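You operate a simulated robot arm through the tools that you are given. There is no shell and no other tool.

You run a simulated two-armed robot. Do the job below in one go: nothing can be reset, and whatever is moved stays where it is left.

## Task
Hold the black remote still and switch the television on to AERIAL, volume 15, and leave it on the ledge.
Fine: use the remote's buttons; the ledge by the wooden vase.
Where things are to end (x, y in the base frame): black remote within 60 mm of [2620, 1660].
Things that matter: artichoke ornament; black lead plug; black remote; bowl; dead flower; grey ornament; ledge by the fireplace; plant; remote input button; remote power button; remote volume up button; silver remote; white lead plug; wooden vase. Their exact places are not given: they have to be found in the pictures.

It is judged by the outcome, as a careful person would: the job done as asked, and still so three seconds after it is handed in. It fails if anything else is knocked over, pushed out of place, dropped, spilled or broken.

## Robot
Two 7-joint arms with two-finger parallel grippers on one trunk, on a base that drives. Base frame: it is fixed to the floor where the robot stands at the start and does not move with it; the origin is under the middle of the robot, x ahead of it, y to its left, z up. Lengths are in mm, angles in degrees, forces in N, time in s.
The left shoulder is at the start at [60, 143, 751], the right one opposite. With the tool pointing down near the work surface each hand reaches from about 300 to 740 mm from the robot's upright axis, wherever it stands, measured 20 degrees to its own side. Places, roughly: artichoke ornament (10x10x16 cm) [2800, 1700, 1500]; black lead plug [2500, 1500, 1000]; black remote [3000, 250, 500]; bowl [3250, 0, 500]; dead flower [2750, 0, 750]; grey ornament [2750, 1500, 1000]; ledge by the fireplace [2700, 1700, 900]; plant [2500, 250, 500]; remote input button [2900, 200, 500]; remote power button [2900, 200, 500]; remote volume up button [2900, 200, 500]; silver remote [2750, -250, 500]; white lead plug [2500, 1500, 1000]; wooden vase (8x8x32 cm) [2800, 1700, 1000]. Payload 1.57 kg a hand.
The TCP of each hand is the grasp point between the finger pads, 30 mm short of the fingertips. In the tool frame z runs along the fingers and y along their closing line. Largest opening 110 mm; finger width 24, thickness 12; the body of the gripper, 48 by 112 mm, starts 78 mm behind the TCP.
Orientation is that of the tool frame in the base frame, as a unit quaternion [x, y, z, w]. With the fingers straight down and closing along the base's y, the tool's x points along the base's -x, its y along +y and its z along -z.

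## Interface
- The arms move only by the tool jog_arm. It takes "left_plan", "right_plan" or both (then of equal length, played together; a hand with none holds still); each is one flat list of numbers, 7 for each row, row after row: the shift along the tool's x, y, z in cm, then the turn, a rotation vector about the tool's x, y, z in degrees, then the opening, from 0 (shut) to 1 (fully open). In form: [tx, ty, tz, wx, wy, wz, claw, tx, ty, tz, wx, wy, wz, claw, ...]. A call has 1 to 20 rows; each row is the pose to reach, as a shift and turn from the pose commanded when the call began, along the tool's axes at that moment. Each row takes 0.2 s and may step no farther than 50 mm and 8.6 degrees from the row before; otherwise, or with a gripper value out of range, the whole call is refused. Where a pose cannot be reached the arm comes as near as it can. A force on the tool above 40 N (or 10 N above the force at the start of the call, whichever is more), or a blocked arm, ends the call early, and 0.2 s more pass. The fingers move at their own pace (about 45 mm/s each) and stop on an object; they squeeze with about 24 N. The grip force told is the motor's: it shows also when the fingers shut on nothing. Time passes only in rows, and 0.2 s behind the last, so rows that repeat a pose let the fingers close. The reply holds the time, the measured pose of the TCP, the force on the tool along the base axes, the opening and the grip force, in the units named above and with some noise, with the torque about the TCP (base axes, N m) and any sound that the robot's microphone picked up.
- Cameras (640 x 400 px; columns grow to the right, rows downward): "scene" is now at [57, 7.3, 1378.4]; the picture's right is [0.07, -1.00, 0.00], its down [-0.60, -0.04, -0.80] and it looks along [0.80, 0.06, -0.60] (base axes); focal length 257 px, centre (320, 200). "left" rides on the left gripper at [70, -16, -141] in its tool frame; the picture's right is [0.23, 0.97, 0.00], its down [-0.86, 0.20, -0.48] and it looks along [-0.47, 0.11, 0.88] (tool axes); focal length 222 px, centre (320, 200). "right" rides on the right gripper at [70, 16, -141] in its tool frame; the picture's right is [-0.23, 0.97, 0.00], its down [-0.86, -0.20, -0.48] and it looks along [-0.47, -0.11, 0.88] (tool axes); focal length 222 px, centre (320, 200).
- capture(camera): a new picture of that camera. The clock stands still meanwhile.
- slide_trunk(by): slides the trunk up (or, below 0, down) by that many mm; the arms and the scene camera ride with it, the base frame stays. It gives what a move gives, with no picture.
- base_move(legs): drives the robot by 1 to 6 legs, each [ahead, left, turn to the left] in mm, mm and degrees, along the robot's own axes; the way and the turn of a leg run together, so that a leg with both is an arc; at most 1500 mm and 180 degrees a leg. The arms and the cameras ride along, it lands a little off, and it stops where it bumps. It gives what a move gives.
- aim_head(pan, tilt): turns the head with the scene camera to pan (to the left, within 86 degrees either way) and tilt (down, from -29 to 69), counted from straight ahead of the robot. It gives what a move gives.
- point_at(camera, pixels): for up to 12 pixels [column, row] of the newest picture of that camera ("zoom" is the newest enlarged one), the place [x, y, z] in the base frame of the surface seen there, good to about 3 mm. The clock stands still meanwhile.
- enlarge(camera, box): a new picture of the part [left, top, right, bottom] of that camera's present view, enlarged. The clock stands still meanwhile.
- close_job(): hands the job in; it is judged then, once.

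Leave the grippers open and the arms clear of the work at the hand-in unless told otherwise.

The tools are called after "Call:" as a command line: name --argument value ..., lists and objects as JSON in quotes. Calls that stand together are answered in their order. jog_arm: Moves the arms, as the interface text tells. Its arguments: {"type":"object","properties":{"left_plan":{"type":"array"},"right_plan":{"type":"array"}},"required":[]} The other tools are called the same way: slide_trunk (by) slides the trunk up or down; base_move (legs) drives the base; aim_head (pan, tilt) turns the head that bears the scene camera; capture (camera) takes a picture; point_at (camera, pixels) gives the place of the surface under pixels of a picture; enlarge (camera, box) takes an enlarged picture of a part of a camera's view; close_job () hands the job in.

At the start:

```text
clock: 0.0
left_tcp_pos: [437.1, 146.1, 795.4]
left_ee_rot: [0.0, 1.0, -0.001, 0.0]
left_ft_force: [0.1, -0.9, 0.6]
left_moment: [0.03, -0.04, 0.02]
left_width: 110.0
left_finger_force: 0.0
right_tcp_pos: [525.5, -186.9, 744.4]
right_ee_rot: [0.0, 1.0, 0.0, 0.0]
right_ft_force: [-0.6, -0.2, 0.1]
right_moment: [-0.01, 0.01, -0.01]
right_width: 109.9
right_finger_force: 0.0
trunk travel left (down, up): [-350.0, 240.0]
robot x, y, heading: [-0.2, -0.3, 0.3]
head pan, tilt: [4.1, 36.8]
```

scene: 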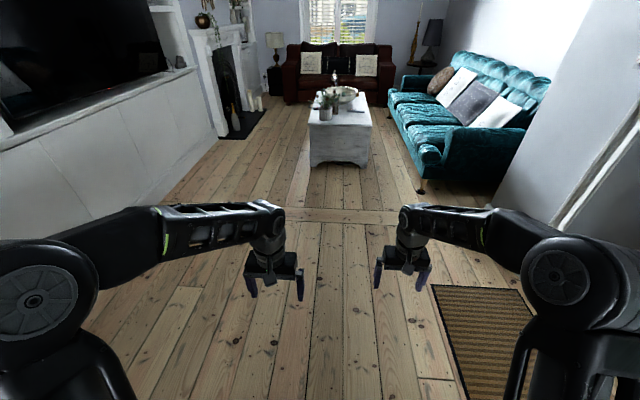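
right: 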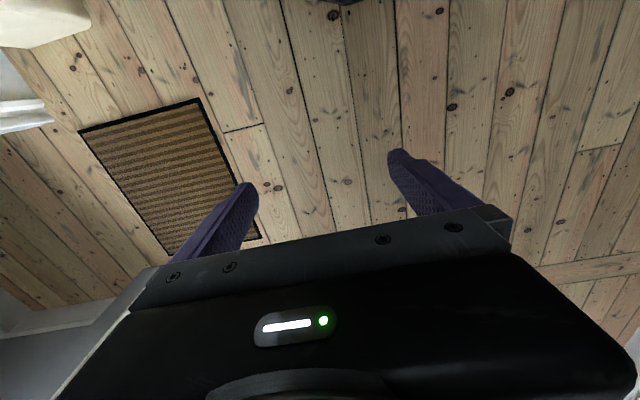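
left: 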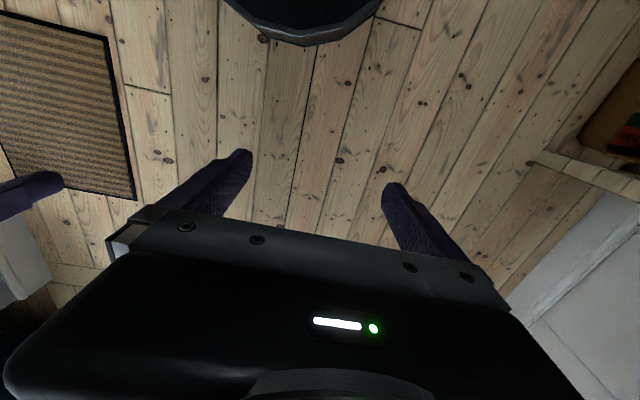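

I see the room: the coffee table is ahead at about (340,130), and the TV and ledge are on the left. I'll enlarge the table first, then look toward the ledge.

Call:
enlarge --camera "scene" --box '[280, 60, 400, 180]'

Call:
point_at --camera "scene" --pixels '[[311, 122], [371, 125], [340, 150], [320, 90], [360, 100], [60, 50], [180, 65], [165, 90]]'

```text
3.33 times, centred on (340, 120) of scene
```

zoom: 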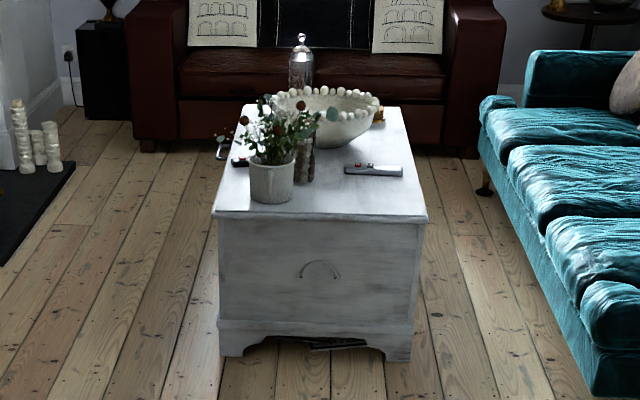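

```text
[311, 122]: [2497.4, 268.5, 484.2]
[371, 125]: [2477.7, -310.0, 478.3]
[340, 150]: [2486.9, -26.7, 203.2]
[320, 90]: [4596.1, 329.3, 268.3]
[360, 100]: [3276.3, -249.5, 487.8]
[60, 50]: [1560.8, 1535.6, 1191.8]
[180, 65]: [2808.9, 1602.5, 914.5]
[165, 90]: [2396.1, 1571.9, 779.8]
```

The table top is at about z 487. There are dark things to the left of the plant at zoom (240,162) and (222,148), and a silver remote at zoom (373,170). I'll query these.

Call:
point_at --camera "zoom" --pixels '[[240, 162], [222, 150], [373, 170], [216, 213], [425, 220], [250, 108], [395, 110], [272, 190], [304, 165], [330, 130], [302, 80], [378, 118]]'

Call:
aim_head --pan 30 --tilt 10

Call:
capture --camera "scene"

```text
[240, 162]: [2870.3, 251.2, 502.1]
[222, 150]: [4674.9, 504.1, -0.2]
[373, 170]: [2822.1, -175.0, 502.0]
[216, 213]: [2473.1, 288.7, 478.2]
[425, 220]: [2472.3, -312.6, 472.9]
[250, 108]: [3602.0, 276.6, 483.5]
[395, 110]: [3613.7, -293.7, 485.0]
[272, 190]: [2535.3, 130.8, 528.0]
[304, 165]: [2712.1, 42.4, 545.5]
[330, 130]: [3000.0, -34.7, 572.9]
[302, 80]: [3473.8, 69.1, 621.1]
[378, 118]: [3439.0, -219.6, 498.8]
```

```text
clock: 0.9
left_tcp_pos: [438.4, 144.4, 796.1]
left_ee_rot: [0.0, 1.0, 0.0, 0.0]
left_ft_force: [0.5, -0.3, -0.6]
left_moment: [0.01, 0.02, -0.02]
left_width: 110.1
left_finger_force: 0.0
right_tcp_pos: [525.6, -187.5, 744.5]
right_ee_rot: [0.0, 1.0, 0.001, 0.0]
right_ft_force: [0.6, 0.0, 0.3]
right_moment: [0.0, -0.03, 0.02]
right_width: 110.0
right_finger_force: 0.1
trunk travel left (down, up): [-350.0, 240.0]
robot x, y, heading: [-0.2, -0.2, -0.0]
head pan, tilt: [30.0, 10.0]
```

```text
taken
```

scene: 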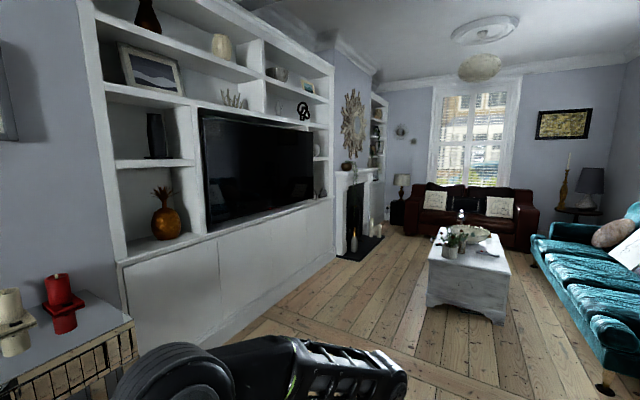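

The TV is at about (250,165). The ledge near [2620,1660] is at the TV's right end, about (318,195). I'll enlarge it.

Call:
enlarge --camera "scene" --box '[270, 120, 366, 216]'

Call:
point_at --camera "scene" --pixels '[[320, 197], [325, 190], [318, 177], [310, 200], [200, 150], [208, 225], [312, 150], [345, 175], [160, 240], [335, 240]]'

```text
4.17 times, centred on (318, 168) of scene
```

zoom: 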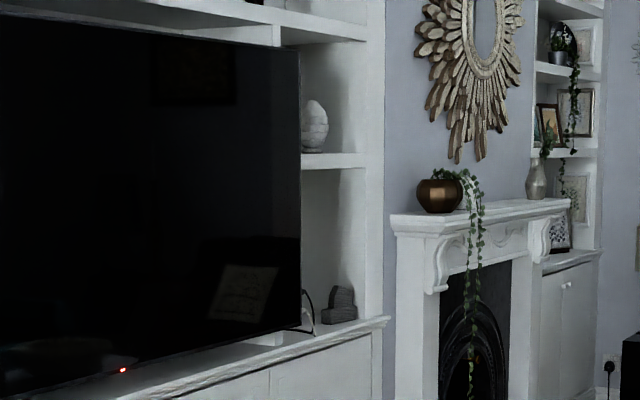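

```text
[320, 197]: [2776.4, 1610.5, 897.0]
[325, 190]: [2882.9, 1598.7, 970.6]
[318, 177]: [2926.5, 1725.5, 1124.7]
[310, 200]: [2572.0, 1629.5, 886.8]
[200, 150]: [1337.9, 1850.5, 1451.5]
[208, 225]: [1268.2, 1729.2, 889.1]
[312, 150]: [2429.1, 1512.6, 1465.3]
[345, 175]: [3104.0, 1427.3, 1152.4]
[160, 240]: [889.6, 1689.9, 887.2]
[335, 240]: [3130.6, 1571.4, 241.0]
```

The TV's standby LED is red at zoom (123,370), and the ledge is at about z 890. First I'll go to the coffee table's left side, where the black remote lies near [2870,250]. I'll drive ahead and to the left, well away from the furniture.

Call:
base_move --legs '[[1500, 900, 0], [700, 0, 0]]'

Call:
aim_head --pan -40 --tilt 40

Call:
capture --camera "scene"

```text
refused: leg 1 is longer than a leg can be; nothing moved
```

```text
clock: 2.3
left_tcp_pos: [438.4, 144.5, 795.9]
left_ee_rot: [0.001, 1.0, 0.0, -0.001]
left_ft_force: [1.0, -0.4, -0.4]
left_moment: [0.0, 0.04, 0.02]
left_width: 109.9
left_finger_force: 0.0
right_tcp_pos: [525.2, -185.8, 745.1]
right_ee_rot: [0.0, 1.0, 0.0, 0.0]
right_ft_force: [0.4, 0.7, 0.1]
right_moment: [-0.01, -0.03, -0.03]
right_width: 109.9
right_finger_force: 0.1
trunk travel left (down, up): [-350.0, 240.0]
robot x, y, heading: [-2.9, -1.0, 0.0]
head pan, tilt: [-40.0, 40.0]
```

```text
taken
```

scene: 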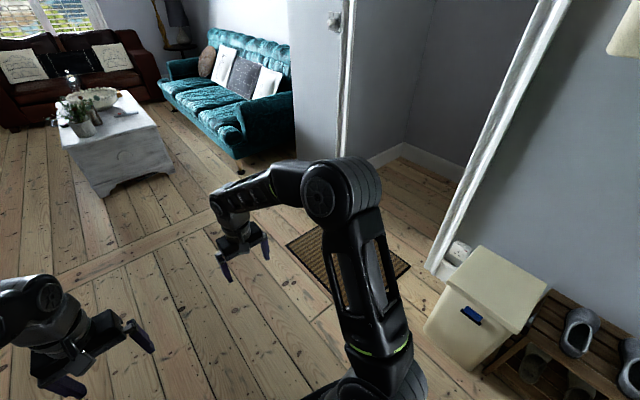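

The leg was too long, so I'll split it into shorter legs.

Call:
base_move --legs '[[1000, 900, 0], [1200, 0, 0]]'

Call:
capture --camera "scene"

```text
clock: 14.6
left_tcp_pos: [2599.2, 1070.4, 796.1]
left_ee_rot: [-0.016, 1.0, 0.0, 0.001]
left_ft_force: [0.7, -0.6, 0.3]
left_moment: [0.02, -0.02, -0.03]
left_width: 110.2
left_finger_force: 0.0
right_tcp_pos: [2696.8, 741.3, 745.6]
right_ee_rot: [-0.015, 1.0, 0.0, 0.0]
right_ft_force: [0.2, -0.3, -0.1]
right_moment: [-0.03, 0.01, 0.0]
right_width: 110.1
right_finger_force: 0.0
trunk travel left (down, up): [-350.0, 240.0]
robot x, y, heading: [2164.9, 913.8, 1.7]
head pan, tilt: [-40.0, 40.0]
```

```text
taken
```

scene: 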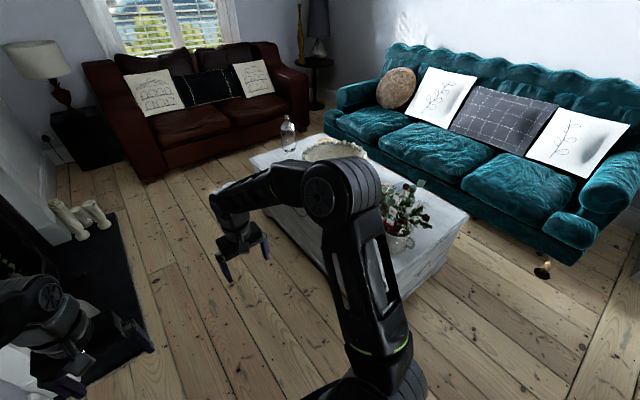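

The way ahead is clear. I'll drive to about x 2900 and turn to face the table's left side.

Call:
base_move --legs '[[735, -20, 0], [0, 0, -91.7]]'

Call:
aim_head --pan 0 --tilt 45

Call:
capture --camera "scene"

```text
clock: 22.5
left_tcp_pos: [3045.3, 465.9, 795.5]
left_ee_rot: [0.717, 0.697, 0.0, 0.0]
left_ft_force: [0.6, 0.1, -0.5]
left_moment: [-0.03, 0.01, -0.03]
left_width: 110.0
left_finger_force: 0.1
right_tcp_pos: [2711.8, 388.2, 744.2]
right_ee_rot: [0.716, 0.698, 0.0, 0.0]
right_ft_force: [0.3, 0.1, 0.1]
right_moment: [0.02, -0.01, 0.01]
right_width: 109.8
right_finger_force: 0.1
trunk travel left (down, up): [-350.0, 240.0]
robot x, y, heading: [2910.9, 908.2, -91.6]
head pan, tilt: [-40.0, 40.0]
```

```text
clock: 23.6
left_tcp_pos: [3045.2, 465.3, 794.3]
left_ee_rot: [0.717, 0.697, 0.0, 0.001]
left_ft_force: [0.6, 0.1, -0.5]
left_moment: [-0.03, 0.01, 0.01]
left_width: 109.7
left_finger_force: 0.1
right_tcp_pos: [2711.8, 387.9, 744.9]
right_ee_rot: [0.717, 0.697, 0.001, 0.0]
right_ft_force: [0.1, -0.2, 0.3]
right_moment: [-0.03, -0.03, -0.01]
right_width: 109.9
right_finger_force: 0.1
trunk travel left (down, up): [-350.0, 240.0]
robot x, y, heading: [2913.0, 907.4, -91.8]
head pan, tilt: [0.0, 45.0]
```

```text
taken
```

scene: 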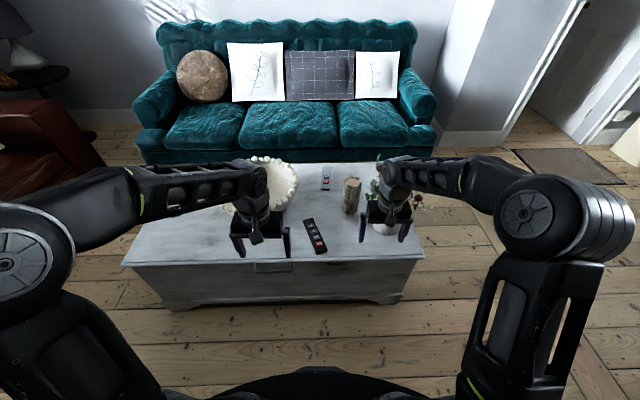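

The black remote is at about (315,235). I'll enlarge it and query points.

Call:
enlarge --camera "scene" --box '[280, 210, 350, 260]'

Call:
enlarge --camera "scene" --box '[220, 140, 440, 270]'

```text
8.00 times, centred on (315, 235) of scene
```

zoom: 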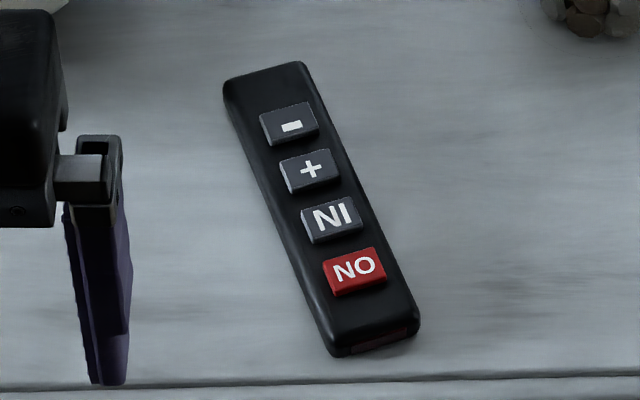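

```text
2.91 times, centred on (330, 205) of scene
```

zoom: 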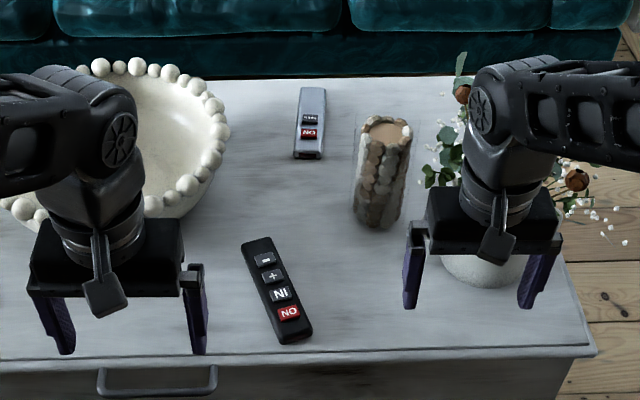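

The labels read upside-down: the red button is ON (power), then IN (input), +, −. The dark red window at the near end is the emitter, facing the TV side. I'll get exact positions from a close zoom.

Call:
enlarge --camera "scene" --box '[280, 210, 350, 260]'

Call:
point_at --camera "zoom" --pixels '[[289, 125], [310, 170], [331, 217], [354, 268], [263, 78], [372, 322], [226, 90], [303, 68], [330, 345], [418, 325], [500, 200], [200, 200]]'

Call:
capture --camera "left"

Call:
capture --camera "right"

```text
8.00 times, centred on (315, 235) of scene
```

zoom: 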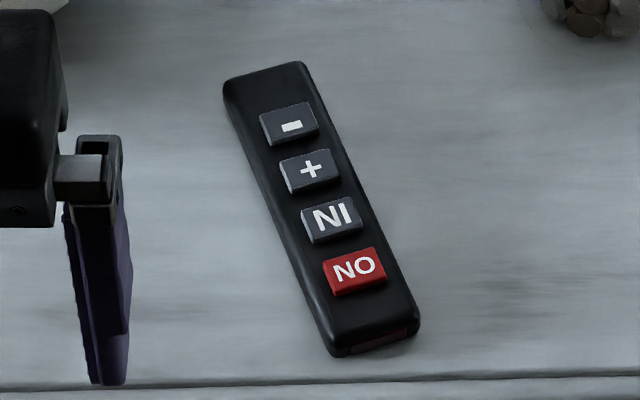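

```text
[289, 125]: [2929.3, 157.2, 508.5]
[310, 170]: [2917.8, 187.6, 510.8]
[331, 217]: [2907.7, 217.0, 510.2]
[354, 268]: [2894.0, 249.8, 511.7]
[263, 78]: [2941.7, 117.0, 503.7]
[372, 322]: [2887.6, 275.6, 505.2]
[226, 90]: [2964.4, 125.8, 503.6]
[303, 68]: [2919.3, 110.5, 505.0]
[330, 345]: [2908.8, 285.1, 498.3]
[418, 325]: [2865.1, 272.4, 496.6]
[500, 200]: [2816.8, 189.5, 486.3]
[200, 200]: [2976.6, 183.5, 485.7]
```

```text
taken
```

left: 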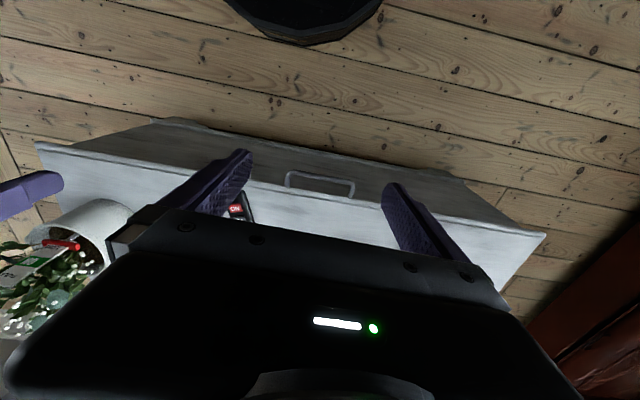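

```text
taken
```

right: 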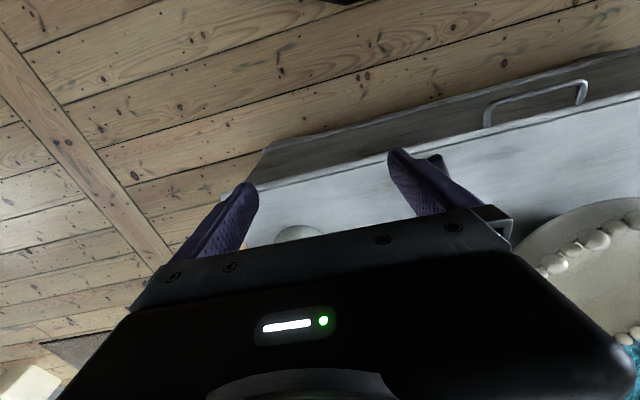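

The remote runs from about (2941,113) to (2887,283), its top is at z 504, and the emitter points toward +y and slightly −x. I'll check the robot's front extent at the bottom of the scene picture, then look toward the TV from here.

Call:
point_at --camera "scene" --pixels '[[310, 372], [310, 390], [250, 265], [200, 280], [352, 185], [290, 165], [375, 230]]'

Call:
aim_head --pan -86 --tilt 10

Call:
capture --camera "scene"

```text
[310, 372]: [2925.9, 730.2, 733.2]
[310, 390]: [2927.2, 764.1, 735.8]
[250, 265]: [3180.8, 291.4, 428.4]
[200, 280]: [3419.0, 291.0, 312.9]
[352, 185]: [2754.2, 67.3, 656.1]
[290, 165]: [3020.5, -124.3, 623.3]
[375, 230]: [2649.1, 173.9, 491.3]
```

```text
clock: 25.2
left_tcp_pos: [3045.1, 465.2, 795.1]
left_ee_rot: [0.717, 0.697, -0.001, 0.0]
left_ft_force: [-0.4, 0.1, 0.8]
left_moment: [-0.02, 0.0, -0.04]
left_width: 110.0
left_finger_force: 0.0
right_tcp_pos: [2711.5, 387.2, 744.6]
right_ee_rot: [0.717, 0.697, 0.0, 0.0]
right_ft_force: [0.3, -0.4, -0.2]
right_moment: [0.0, 0.0, -0.01]
right_width: 110.0
right_finger_force: 0.0
trunk travel left (down, up): [-350.0, 240.0]
robot x, y, heading: [2909.4, 909.7, -91.7]
head pan, tilt: [-85.9, 10.0]
```

```text
taken
```

scene: 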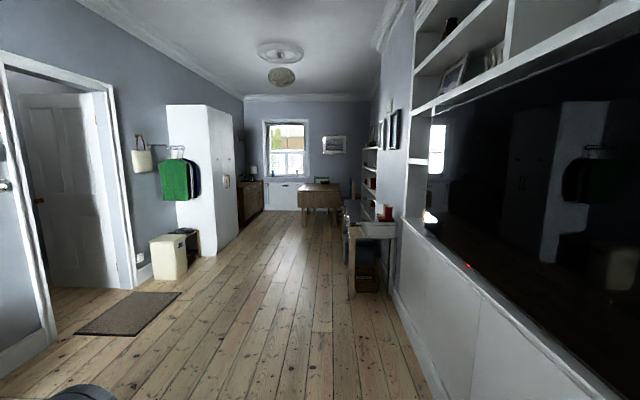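

The TV screen is visible at the right, with its standby LED at (468,265). I'll query points on it.

Call:
point_at --camera "scene" --pixels '[[468, 265], [445, 180], [520, 180], [600, 200], [630, 300], [440, 220], [630, 60], [555, 300]]'

```text
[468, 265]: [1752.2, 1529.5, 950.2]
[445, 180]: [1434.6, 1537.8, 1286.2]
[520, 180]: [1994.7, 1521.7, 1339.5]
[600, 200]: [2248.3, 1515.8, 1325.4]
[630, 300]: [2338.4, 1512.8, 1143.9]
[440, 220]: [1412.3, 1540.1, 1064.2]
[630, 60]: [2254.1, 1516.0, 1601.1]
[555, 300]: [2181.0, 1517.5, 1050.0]
```

The TV face lies at y≈1520, x 1400–2430, and I can watch it from here. Now I'll raise the right hand clear of the plant, then look at the table again to check clearances before moving closer.

Call:
jog_arm --right_plan '[0, 0, -4, 0, 0, 0, 1, 0, 0, -8, 0, 0, 0, 1, 0, 0, -12, 0, 0, 0, 1]'

Call:
base_move --legs '[[120, 0, 0]]'

Call:
aim_head --pan 0 --tilt 55

Call:
capture --camera "scene"

```text
clock: 26.0
left_tcp_pos: [3046.2, 465.2, 797.0]
left_ee_rot: [0.716, 0.698, 0.0, 0.0]
left_ft_force: [0.2, -0.2, 0.1]
left_moment: [0.0, 0.04, 0.01]
left_width: 110.1
left_finger_force: 0.1
right_tcp_pos: [2711.9, 387.4, 864.9]
right_ee_rot: [0.717, 0.697, 0.0, 0.001]
right_ft_force: [-0.4, -0.3, -0.2]
right_moment: [0.0, -0.02, 0.0]
right_width: 110.2
right_finger_force: 0.0
trunk travel left (down, up): [-350.0, 240.0]
robot x, y, heading: [2913.4, 904.2, -91.6]
head pan, tilt: [-85.9, 10.0]
```

```text
clock: 27.2
left_tcp_pos: [3040.8, 346.5, 794.6]
left_ee_rot: [0.717, 0.697, 0.0, 0.001]
left_ft_force: [0.3, 0.2, 0.4]
left_moment: [0.01, 0.03, -0.01]
left_width: 110.0
left_finger_force: 0.1
right_tcp_pos: [2708.1, 266.7, 864.5]
right_ee_rot: [0.717, 0.697, 0.001, -0.002]
right_ft_force: [0.2, -0.6, 0.1]
right_moment: [0.02, 0.0, -0.02]
right_width: 109.9
right_finger_force: 0.1
trunk travel left (down, up): [-350.0, 240.0]
robot x, y, heading: [2909.1, 789.2, -91.3]
head pan, tilt: [-85.9, 10.0]
```

```text
clock: 28.8
left_tcp_pos: [3042.0, 347.6, 795.8]
left_ee_rot: [0.717, 0.697, 0.0, 0.0]
left_ft_force: [-0.4, -0.4, 0.5]
left_moment: [0.03, -0.01, 0.01]
left_width: 109.9
left_finger_force: 0.0
right_tcp_pos: [2707.9, 268.2, 863.5]
right_ee_rot: [0.717, 0.697, 0.0, 0.0]
right_ft_force: [-0.5, -1.0, 0.1]
right_moment: [0.0, 0.01, -0.04]
right_width: 110.1
right_finger_force: 0.1
trunk travel left (down, up): [-350.0, 240.0]
robot x, y, heading: [2908.9, 790.6, -91.7]
head pan, tilt: [0.0, 55.0]
```

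```text
taken
```

scene: 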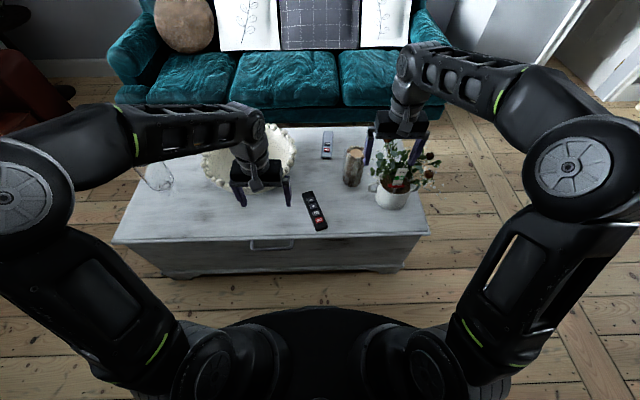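

The remote is at (315,212). I'll check the bowl, pebble pot and plant clearances.

Call:
point_at --camera "scene" --pixels '[[295, 155], [290, 170], [280, 178], [353, 155], [352, 185], [390, 200], [372, 172], [395, 145], [430, 170], [385, 150], [340, 300], [410, 160]]'

Call:
enlarge --camera "scene" --box '[200, 110, 440, 250]'

```text
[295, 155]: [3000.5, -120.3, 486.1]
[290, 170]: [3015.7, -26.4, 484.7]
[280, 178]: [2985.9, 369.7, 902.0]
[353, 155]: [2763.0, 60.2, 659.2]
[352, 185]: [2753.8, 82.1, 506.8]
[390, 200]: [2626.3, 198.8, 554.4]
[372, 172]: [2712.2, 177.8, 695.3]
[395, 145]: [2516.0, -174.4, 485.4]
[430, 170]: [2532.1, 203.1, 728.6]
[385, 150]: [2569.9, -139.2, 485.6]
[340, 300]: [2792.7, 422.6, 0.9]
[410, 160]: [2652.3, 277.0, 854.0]
```

```text
2.67 times, centred on (320, 180) of scene
```

zoom: 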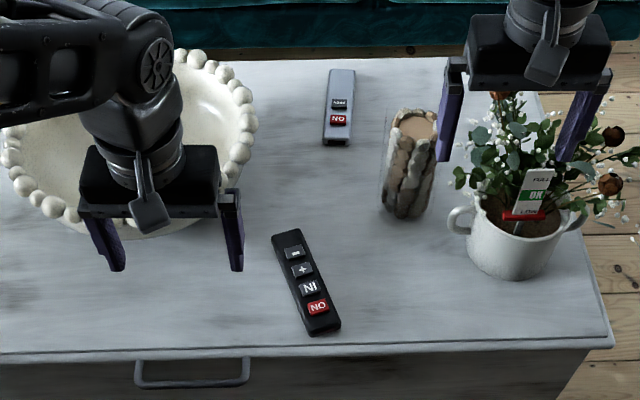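

The way over the remote is free. I'll move the left hand above the remote's rear (minus) end near (2936,135), turn it about 20.6° to line up with the remote's axis, then go down to z≈600 and check.

Call:
jog_arm --left_plan '[-3.59, -1.67, 0, 0, 0, -3.43, 0.8, -7.18, -3.33, 0, 0, 0, -6.87, 0.8, -10.77, -5.0, 0, 0, 0, -10.3, 0.8, -14.36, -6.67, 0, 0, 0, -13.73, 0.8, -17.95, -8.33, 0, 0, 0, -17.17, 0.8, -21.54, -10, 0, 0, 0, -20.6, 0.8, -21.54, -10, 4.9, 0, 0, -20.6, 0.8, -21.54, -10, 9.8, 0, 0, -20.6, 0.8, -21.54, -10, 14.7, 0, 0, -20.6, 0.8, -21.54, -10, 19.5, 0, 0, -20.6, 0.8]'

Call:
capture --camera "left"

Call:
enlarge --camera "scene" --box '[240, 130, 400, 240]'

```text
clock: 31.0
left_tcp_pos: [2933.9, 133.2, 599.6]
left_ee_rot: [0.58, 0.815, 0.0, 0.0]
left_ft_force: [-0.2, -0.5, 0.4]
left_moment: [0.0, 0.02, -0.01]
left_width: 88.0
left_finger_force: 0.1
left hand out of reach, approached as far as the arm can: row 6
right_tcp_pos: [2707.0, 268.2, 864.4]
right_ee_rot: [0.716, 0.698, 0.0, 0.0]
right_ft_force: [0.2, -0.4, -0.3]
right_moment: [-0.03, 0.03, 0.04]
right_width: 109.9
right_finger_force: 0.1
trunk travel left (down, up): [-350.0, 240.0]
robot x, y, heading: [2907.3, 787.1, -91.7]
head pan, tilt: [0.0, 55.0]
```

```text
taken
```

left: 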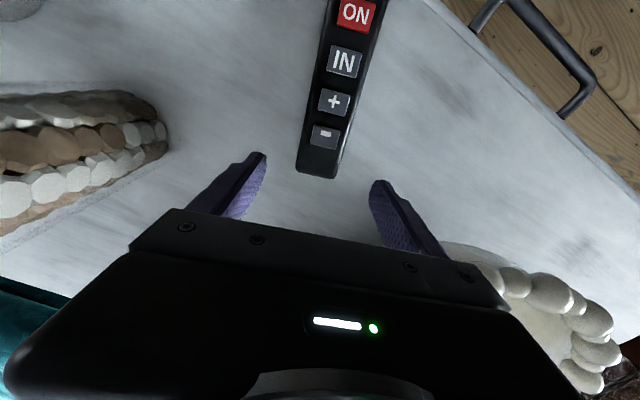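

```text
3.64 times, centred on (320, 185) of scene
```

zoom: 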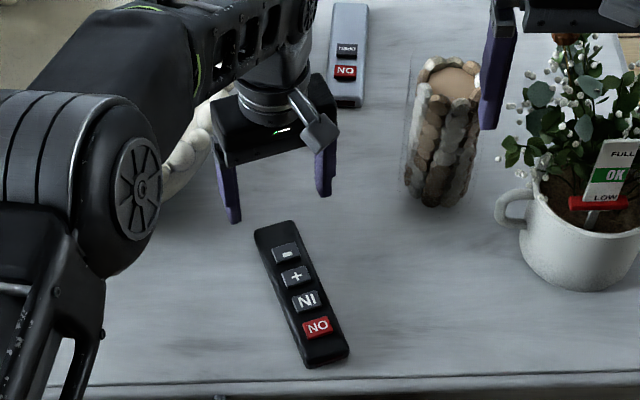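

The hand is over the remote's rear end. I'll check from the left camera how close the bowl is, and where the remote lies.

Call:
point_at --camera "left" --pixels '[[298, 170], [338, 176], [318, 175], [324, 133], [334, 102], [344, 62], [356, 14], [495, 275], [520, 285], [480, 260], [545, 300], [160, 130]]'

```text
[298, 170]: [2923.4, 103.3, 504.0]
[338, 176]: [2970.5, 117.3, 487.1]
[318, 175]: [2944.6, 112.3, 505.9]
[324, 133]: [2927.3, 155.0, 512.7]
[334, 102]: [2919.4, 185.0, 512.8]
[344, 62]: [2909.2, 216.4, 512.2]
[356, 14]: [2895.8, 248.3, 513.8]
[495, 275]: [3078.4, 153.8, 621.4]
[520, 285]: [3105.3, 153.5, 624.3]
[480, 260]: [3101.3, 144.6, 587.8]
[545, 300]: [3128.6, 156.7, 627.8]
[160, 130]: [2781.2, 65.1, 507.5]
```

There's clearance: the bowl rim starts at x≈3078. I'll lower the left hand to TCP z≈521 and close on the remote's rear end.

Call:
jog_arm --left_plan '[0, 0, 3, 0, 0, 0, 0.8, 0, 0, 6, 0, 0, 0, 0.8, 0, 0, 7.8, 0, 0, 0, 0.8, 0, 0, 7.8, 0, 0, 0, 0.3, 0, 0, 7.8, 0, 0, 0, 0.3, 0, 0, 7.8, 0, 0, 0, 0.25, 0, 0, 7.8, 0, 0, 0, 0.25]'

Call:
capture --camera "left"

```text
clock: 32.6
left_tcp_pos: [2934.3, 134.2, 522.1]
left_ee_rot: [0.581, 0.814, -0.001, 0.0]
left_ft_force: [0.3, -0.4, 0.8]
left_moment: [-0.11, -0.06, -0.02]
left_width: 49.5
left_finger_force: 24.2
right_tcp_pos: [2707.7, 268.9, 863.6]
right_ee_rot: [0.717, 0.697, 0.0, -0.001]
right_ft_force: [0.7, 0.2, 0.0]
right_moment: [0.01, 0.02, 0.03]
right_width: 109.9
right_finger_force: 0.2
trunk travel left (down, up): [-350.0, 240.0]
robot x, y, heading: [2906.7, 787.4, -91.7]
head pan, tilt: [0.0, 55.0]
```

```text
taken
```

left: 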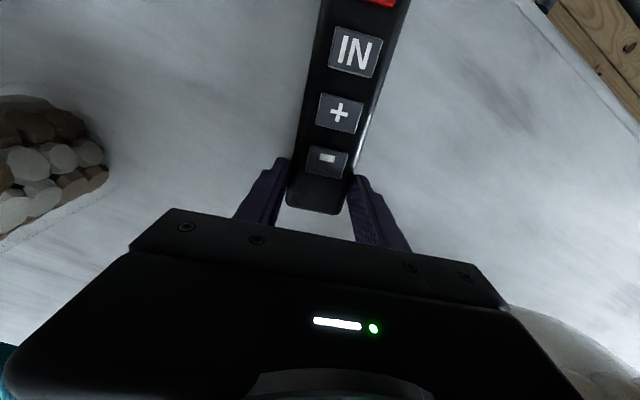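

The grip holds at width 49.5 and force 24 N. Before bringing in the right hand I'll see where the left arm's links are.

Call:
capture --camera "scene"

Call:
point_at --camera "scene" --pixels '[[318, 165], [308, 160], [285, 185], [275, 200], [260, 165], [300, 150], [310, 175], [262, 230], [315, 205], [282, 165]]'

```text
taken
```

scene: 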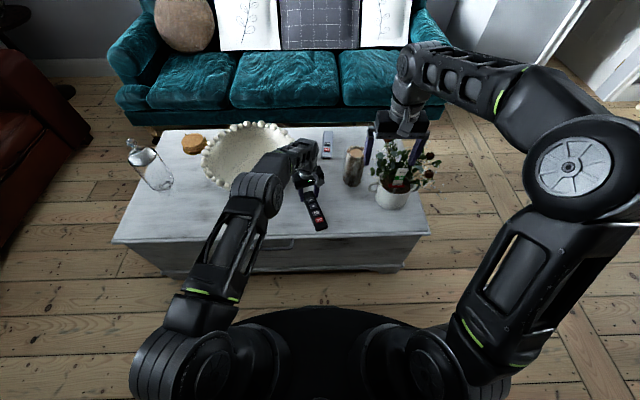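

```text
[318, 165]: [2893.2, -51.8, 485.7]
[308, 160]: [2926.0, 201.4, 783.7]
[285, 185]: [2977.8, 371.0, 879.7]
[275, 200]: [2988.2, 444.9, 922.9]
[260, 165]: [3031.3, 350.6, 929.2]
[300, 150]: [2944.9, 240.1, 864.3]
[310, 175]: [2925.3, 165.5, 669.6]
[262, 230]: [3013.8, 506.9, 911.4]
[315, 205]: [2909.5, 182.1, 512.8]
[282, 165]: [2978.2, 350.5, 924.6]
```

The left forearm runs above the remote toward the robot at z≥780. The right hand will come in closed, leaning back 35° toward the robot's right and near side. I'll turn it at height, descend near (2780,330), then hover over ON at (2896,248).

Call:
jog_arm --right_plan '[1.05, 1.17, 0, -1.61, -5.68, -5.1, 0, 2.1, 2.34, 0, -3.22, -11.37, -10.2, 0, 3.15, 3.51, 0, -4.83, -17.05, -15.3, 0, 4.2, 4.69, 0, -6.43, -22.73, -20.4, 0, 5.25, 5.86, 0, -8.04, -28.42, -25.5, 0, 6.3, 7.03, 0, -9.65, -34.1, -30.6, 0, 6.3, 7.03, 4.3, -9.65, -34.1, -30.6, 0, 6.3, 7.03, 8.6, -9.65, -34.1, -30.6, 0, 6.3, 7.03, 12.9, -9.65, -34.1, -30.6, 0, 6.3, 7.03, 17.2, -9.65, -34.1, -30.6, 0, 6.3, 7.03, 21.4, -9.65, -34.1, -30.6, 0, 6.3, 7.03, 25.4, -9.65, -34.1, -30.6, 0]'

Call:
capture --camera "scene"

Call:
capture --camera "right"

```text
clock: 35.2
left_tcp_pos: [2933.8, 133.6, 522.3]
left_ee_rot: [0.581, 0.814, 0.0, 0.0]
left_ft_force: [-0.1, 0.8, 0.6]
left_moment: [-0.1, -0.01, 0.01]
left_width: 49.5
left_finger_force: 24.1
right_tcp_pos: [2780.8, 329.0, 612.1]
right_ee_rot: [0.477, 0.826, -0.15, 0.26]
right_ft_force: [0.0, 0.2, -0.8]
right_moment: [0.02, 0.0, -0.02]
right_width: 0.2
right_finger_force: 21.3
trunk travel left (down, up): [-350.0, 240.0]
robot x, y, heading: [2907.2, 789.1, -91.7]
head pan, tilt: [0.0, 55.0]
```

```text
taken
```

scene: 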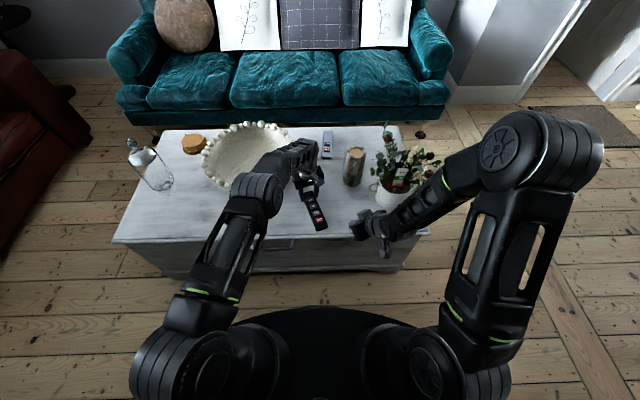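

```text
taken
```

right: 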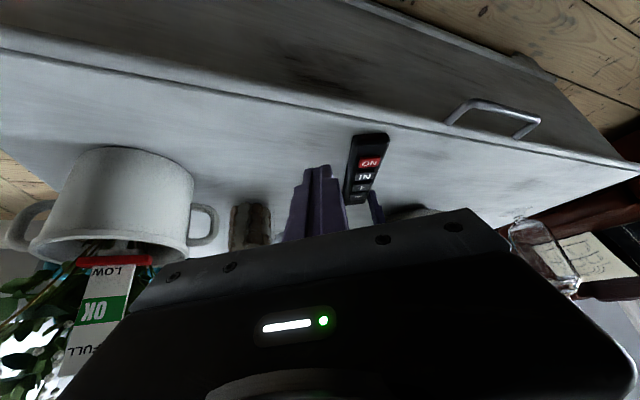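

The orientation is right. I'll check the right forearm's height against the plant before moving on.

Call:
point_at --camera "scene" --pixels '[[440, 195], [410, 215], [385, 230], [365, 225], [425, 180], [400, 170], [435, 210], [320, 225]]'

Call:
enlarge --camera "scene" --box '[260, 110, 480, 250]'

```text
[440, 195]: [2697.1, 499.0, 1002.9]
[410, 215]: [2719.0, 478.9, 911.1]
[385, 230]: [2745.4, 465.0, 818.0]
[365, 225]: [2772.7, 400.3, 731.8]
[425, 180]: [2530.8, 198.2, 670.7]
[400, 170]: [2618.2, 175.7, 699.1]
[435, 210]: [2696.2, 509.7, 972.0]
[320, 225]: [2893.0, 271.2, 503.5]
```

```text
2.86 times, centred on (370, 180) of scene
```

zoom: 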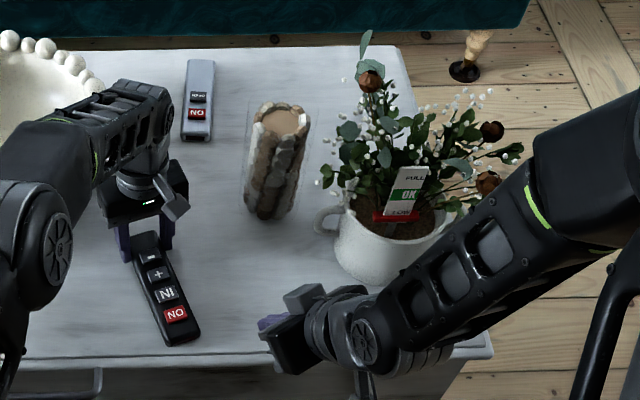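

The forearm is clear of the plant. I'll identify the block at zoom (305,298) on the right hand.

Call:
point_at --camera "zoom" --pixels '[[305, 298], [300, 290], [285, 360], [270, 322], [340, 330], [350, 380], [172, 205], [160, 190]]'

```text
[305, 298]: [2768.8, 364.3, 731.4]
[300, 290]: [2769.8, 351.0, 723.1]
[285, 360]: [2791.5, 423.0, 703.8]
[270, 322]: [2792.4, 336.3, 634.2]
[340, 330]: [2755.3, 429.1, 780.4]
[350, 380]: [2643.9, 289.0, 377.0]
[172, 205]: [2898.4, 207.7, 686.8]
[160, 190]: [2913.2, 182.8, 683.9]
```

That block belongs to the right hand's far side. It won't interfere at ON or IN, but I'll need a steeper lean for "+". Now I'll hover the closed fingertips about 40 mm above ON.

Call:
jog_arm --right_plan '[-2.05, 1.48, 2.31, 0, 0, 0, 0, -4.1, 2.96, 4.61, 0, 0, 0, 0, -6.15, 4.44, 6.92, 0, 0, 0, 0, -8.2, 5.92, 9.23, 0, 0, 0, 0]'

Call:
capture --camera "right"

Call:
enlarge --camera "scene" --box '[260, 150, 380, 250]'

Call:
capture --camera "left"

```text
clock: 36.2
left_tcp_pos: [2935.3, 133.3, 522.1]
left_ee_rot: [0.581, 0.814, -0.001, 0.0]
left_ft_force: [0.4, -0.4, -0.1]
left_moment: [-0.09, -0.03, 0.0]
left_width: 49.4
left_finger_force: 24.0
right_tcp_pos: [2890.8, 256.8, 582.4]
right_ee_rot: [0.478, 0.826, -0.15, 0.259]
right_ft_force: [-1.0, -1.2, -0.8]
right_moment: [-0.02, -0.03, 0.01]
right_width: 0.1
right_finger_force: 21.8
trunk travel left (down, up): [-350.0, 240.0]
robot x, y, heading: [2907.3, 791.0, -91.6]
head pan, tilt: [0.0, 55.0]
```

```text
taken
```

right: 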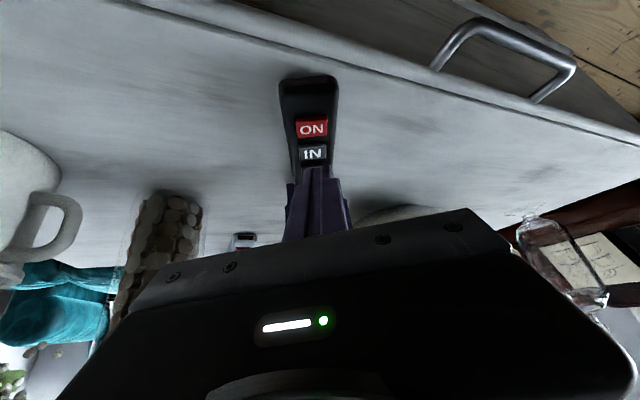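

```text
4.00 times, centred on (320, 200) of scene
```

zoom: 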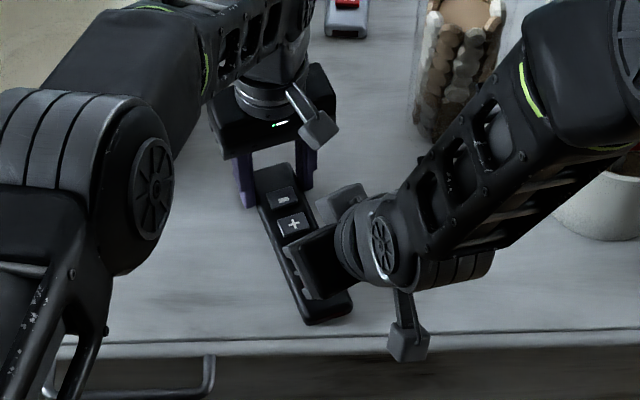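

```text
taken
```

left: 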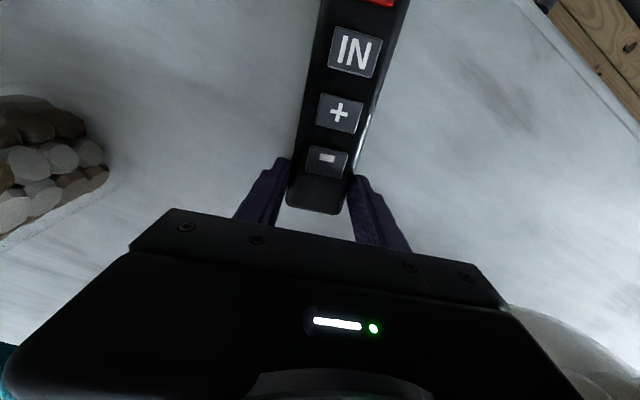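

The fingertips hover over ON. I'll turn the head to watch the TV, then press down about 40 mm and stay there to read the force.

Call:
aim_head --pan -86 --tilt 10

Call:
jog_arm --right_plan '[1.03, 0, 1.48, 0, 0, 0, 0, 1.72, 0, 2.46, 0, 0, 0, 0, 2.06, 0, 2.95, 0, 0, 0, 0, 2.18, 0, 3.12, 0, 0, 0, 0]'

```text
clock: 37.8
left_tcp_pos: [2934.5, 134.5, 522.3]
left_ee_rot: [0.58, 0.815, 0.0, 0.0]
left_ft_force: [-0.1, -0.1, 0.5]
left_moment: [-0.04, -0.06, -0.05]
left_width: 49.6
left_finger_force: 23.7
right_tcp_pos: [2890.9, 256.1, 582.1]
right_ee_rot: [0.476, 0.826, -0.15, 0.261]
right_ft_force: [0.1, -0.2, 0.0]
right_moment: [-0.01, -0.03, -0.01]
right_width: 0.0
right_finger_force: 21.5
trunk travel left (down, up): [-350.0, 240.0]
robot x, y, heading: [2909.4, 787.0, -91.6]
head pan, tilt: [-85.9, 10.0]
```

```text
clock: 38.8
left_tcp_pos: [2934.6, 135.3, 522.1]
left_ee_rot: [0.581, 0.814, 0.0, 0.0]
left_ft_force: [-0.1, 0.0, 0.1]
left_moment: [-0.02, 0.01, -0.03]
left_width: 49.6
left_finger_force: 23.5
right_tcp_pos: [2891.9, 256.8, 544.6]
right_ee_rot: [0.476, 0.826, -0.151, 0.261]
right_ft_force: [0.2, 0.0, -0.7]
right_moment: [0.02, -0.02, -0.02]
right_width: 0.0
right_finger_force: 21.3
trunk travel left (down, up): [-350.0, 240.0]
robot x, y, heading: [2907.7, 790.4, -91.6]
head pan, tilt: [-85.9, 10.0]
```

I'm at the button's level with no force yet. I'll press another 4 mm.

Call:
jog_arm --right_plan '[0.115, 0, 0.164, 0, 0, 0, 0, 0.23, 0, 0.328, 0, 0, 0, 0]'

Call:
capture --camera "scene"

```text
clock: 39.4
left_tcp_pos: [2934.6, 134.3, 521.3]
left_ee_rot: [0.581, 0.814, 0.0, -0.001]
left_ft_force: [-0.6, 0.3, -0.6]
left_moment: [-0.08, -0.05, -0.03]
left_width: 49.2
left_finger_force: 23.9
right_tcp_pos: [2892.0, 254.5, 540.2]
right_ee_rot: [0.477, 0.826, -0.151, 0.261]
right_ft_force: [-0.5, 0.4, 1.4]
right_moment: [0.02, 0.02, 0.0]
right_width: 0.0
right_finger_force: 21.5
trunk travel left (down, up): [-350.0, 240.0]
robot x, y, heading: [2909.0, 788.8, -91.5]
head pan, tilt: [-85.9, 10.0]
heard: click
```

```text
taken
```

scene: 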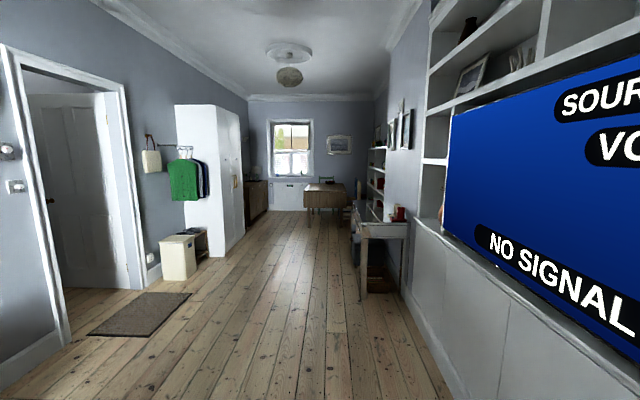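

The TV is on, showing "SOUR…", "VO…" and "NO SIGNAL". The aim works, but the picture edge cuts off the values. I need to turn the robot a bit so I can read the screen while pressing. First I'll lift the right hand off the button and away to the right.

Call:
jog_arm --right_plan '[-2.3, 0, -3.28, 0, 0, 0, 0, -1.0, -3.0, -5.5, 0, 0, 0, 0, 0.5, -5.5, -8.5, 0, 0, 0, 0, 2.5, -7.0, -12, 0, 0, 0, 0, 1.0, -7.0, -15.5, 0, 0, 0, 0, -1.0, -7.0, -19.5, 0, 0, 0, 0]'

Call:
capture --camera "left"

```text
clock: 40.8
left_tcp_pos: [2934.4, 134.2, 523.2]
left_ee_rot: [0.58, 0.814, 0.0, 0.0]
left_ft_force: [0.1, -1.0, 2.4]
left_moment: [0.69, 0.19, -0.06]
left_width: 49.2
left_finger_force: 24.2
right_tcp_pos: [2779.2, 309.7, 704.4]
right_ee_rot: [0.477, 0.826, -0.15, 0.26]
right_ft_force: [0.2, 1.0, 0.2]
right_moment: [0.01, 0.02, 0.04]
right_width: 0.0
right_finger_force: 21.4
trunk travel left (down, up): [-350.0, 240.0]
robot x, y, heading: [2907.4, 790.6, -91.6]
head pan, tilt: [-85.9, 10.0]
```

```text
taken
```

left: 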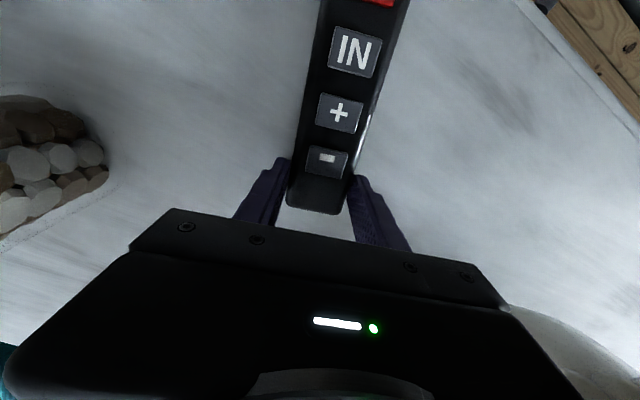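

The remote hasn't moved. Now I'll open the left hand, lift straight up, then draw back toward the robot.

Call:
jog_arm --left_plan '[0, 0, 0, 0, 0, 0, 0.8, 0, 0, 0, 0, 0, 0, 0.8, 0, 0, 0, 0, 0, 0, 0.8, 0, 0, -4, 0, 0, 0, 0.8, 0, 0, -8, 0, 0, 0, 0.8, 1, 0, -12, 0, 0, 0, 0.8, 4, 1, -16, 0, 0, 0, 0.8, 8, 2.5, -19, 0, 0, 0, 0.8, 12, 4, -21, 0, 0, 0, 0.8]'

Call:
base_move --legs '[[25, 158, 0], [0, 0, -13.4]]'

Call:
capture --camera "scene"

```text
refused: row 7 steps farther than a row can; nothing moved
```

```text
clock: 43.1
left_tcp_pos: [2940.9, 116.4, 521.9]
left_ee_rot: [0.671, 0.741, 0.0, 0.0]
left_ft_force: [0.3, 0.5, -0.4]
left_moment: [-0.04, 0.03, 0.02]
left_width: 49.5
left_finger_force: 23.9
right_tcp_pos: [2830.1, 323.2, 705.2]
right_ee_rot: [0.568, 0.766, -0.18, 0.242]
right_ft_force: [-0.2, 0.6, -0.2]
right_moment: [-0.05, 0.02, 0.01]
right_width: 0.0
right_finger_force: 21.0
trunk travel left (down, up): [-350.0, 240.0]
robot x, y, heading: [3064.4, 760.9, -104.9]
head pan, tilt: [-85.9, 10.0]
```

```text
taken
```

scene: 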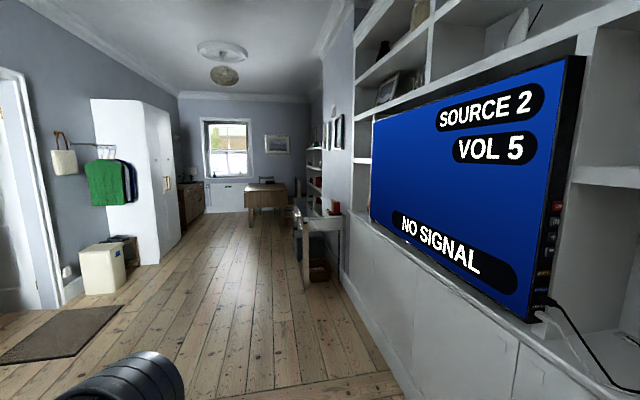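

My mistake: the left-hand release was refused (a row stepped too far), and the base then moved with the remote still gripped, sliding it along the table. The TV now reads SOURCE 2, VOL 5. I'll check the table to see whether the bowl was disturbed.

Call:
aim_head --pan 0 --tilt 55

Call:
capture --camera "scene"

Call:
capture --camera "left"

Call:
enlarge --camera "scene" --box '[150, 100, 450, 290]'

```text
clock: 44.7
left_tcp_pos: [2939.4, 117.2, 522.8]
left_ee_rot: [0.671, 0.741, 0.0, 0.0]
left_ft_force: [0.2, 0.4, 1.2]
left_moment: [0.01, 0.0, 0.01]
left_width: 49.7
left_finger_force: 23.9
right_tcp_pos: [2830.6, 323.1, 704.8]
right_ee_rot: [0.569, 0.766, -0.179, 0.241]
right_ft_force: [0.4, 0.5, 0.5]
right_moment: [0.05, -0.02, -0.04]
right_width: 0.0
right_finger_force: 21.2
trunk travel left (down, up): [-350.0, 240.0]
robot x, y, heading: [3065.0, 759.0, -104.9]
head pan, tilt: [0.0, 55.0]
```

```text
taken
```

scene: 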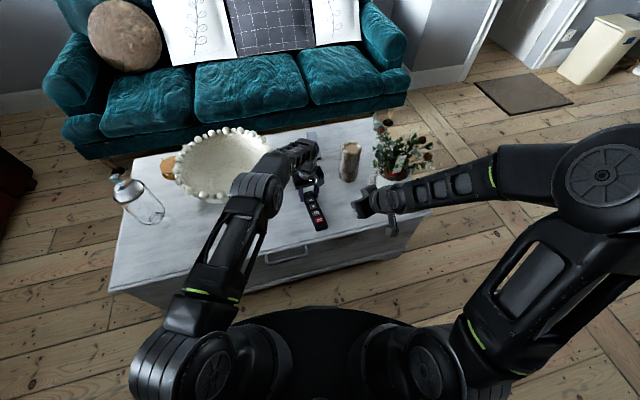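

```text
taken
```

left: 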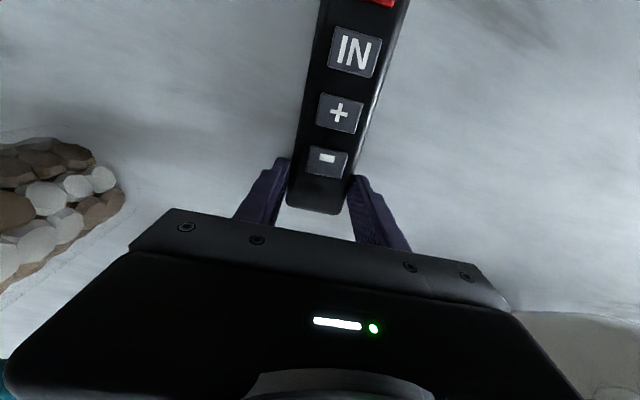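

```text
2.11 times, centred on (300, 195) of scene
```

zoom: 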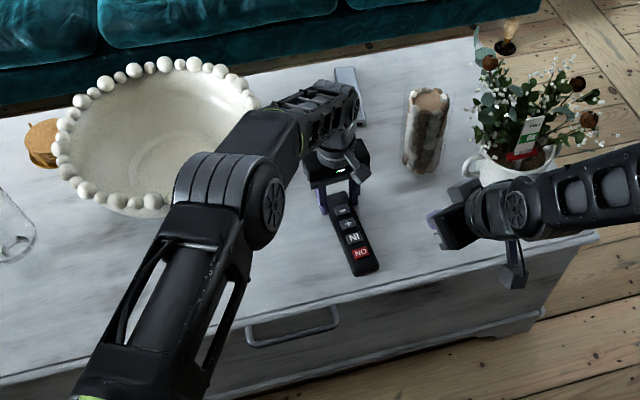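

I'll measure the bowl's rim now and compare it with the earlier readings, such as rim (3020.5,-124,623) and outer side (3000,-35,573).

Call:
point_at --camera "zoom" --pixels '[[165, 65], [220, 71], [243, 84], [253, 102], [75, 101], [63, 136], [64, 161], [85, 189], [115, 200], [152, 201], [425, 96], [360, 100]]'

```text
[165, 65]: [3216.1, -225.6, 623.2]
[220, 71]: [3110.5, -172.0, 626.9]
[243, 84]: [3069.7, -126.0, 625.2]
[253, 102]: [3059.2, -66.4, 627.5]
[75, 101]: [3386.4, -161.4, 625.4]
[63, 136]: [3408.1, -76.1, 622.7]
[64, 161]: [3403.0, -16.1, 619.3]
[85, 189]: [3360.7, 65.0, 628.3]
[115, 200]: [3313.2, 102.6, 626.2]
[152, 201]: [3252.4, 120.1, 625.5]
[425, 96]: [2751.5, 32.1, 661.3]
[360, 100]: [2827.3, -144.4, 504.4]
```

The rim is level and intact, but the bowl's centre is now about (3234,-52) and was about (3165,-18), so the hand pushed it roughly 75 mm. I'll put it back after the button work; there's more room now. The remote is still firmly held, but its axis turned to 95.7°. I'll lift it 10 mm, turn it 20° back toward the TV and set it down, with the right hand holding still.

Call:
jog_arm --left_plan '[0, 0, -0.5, 0, 0, 0, 0.25, 0, 0, -1, 0, 0, -4, 0.25, 0, 0, -1, 0, 0, -8, 0.25, 0, 0, -1, 0, 0, -12, 0.25, 0, 0, -1, 0, 0, -16, 0.25, 0, 0, -1, 0, 0, -20, 0.25, 0, 0, -0.5, 0, 0, -20, 0.25, 0, 0, 0, 0, 0, -20, 0.25]'

Call:
capture --camera "left"

Call:
enlarge --camera "scene" --box '[240, 120, 440, 260]'

```text
clock: 46.5
left_tcp_pos: [2941.2, 116.0, 521.7]
left_ee_rot: [0.532, 0.847, 0.0, 0.0]
left_ft_force: [0.1, -0.7, 2.5]
left_moment: [0.5, 0.16, 0.0]
left_width: 49.7
left_finger_force: 23.1
right_tcp_pos: [2830.0, 322.7, 704.2]
right_ee_rot: [0.569, 0.765, -0.179, 0.241]
right_ft_force: [-1.2, -0.2, -0.1]
right_moment: [0.04, -0.03, -0.03]
right_width: 0.0
right_finger_force: 21.0
trunk travel left (down, up): [-350.0, 240.0]
robot x, y, heading: [3063.9, 759.2, -105.2]
head pan, tilt: [0.0, 55.0]
```

```text
taken
```

left: 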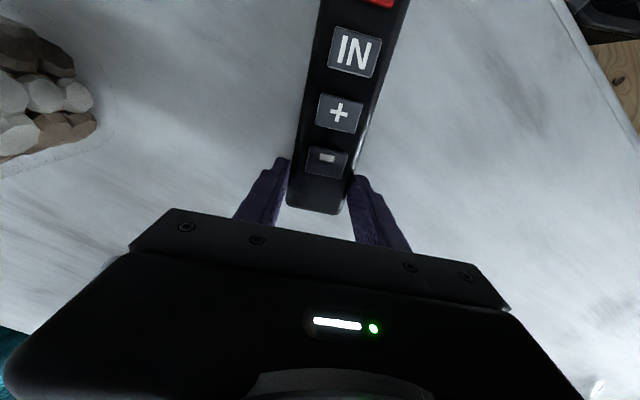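

```text
2.86 times, centred on (340, 190) of scene
```

zoom: 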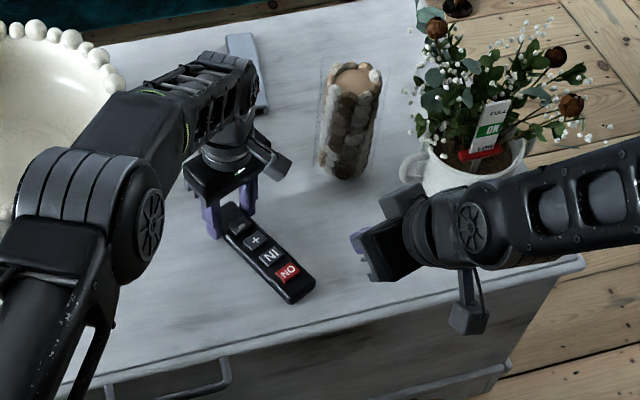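

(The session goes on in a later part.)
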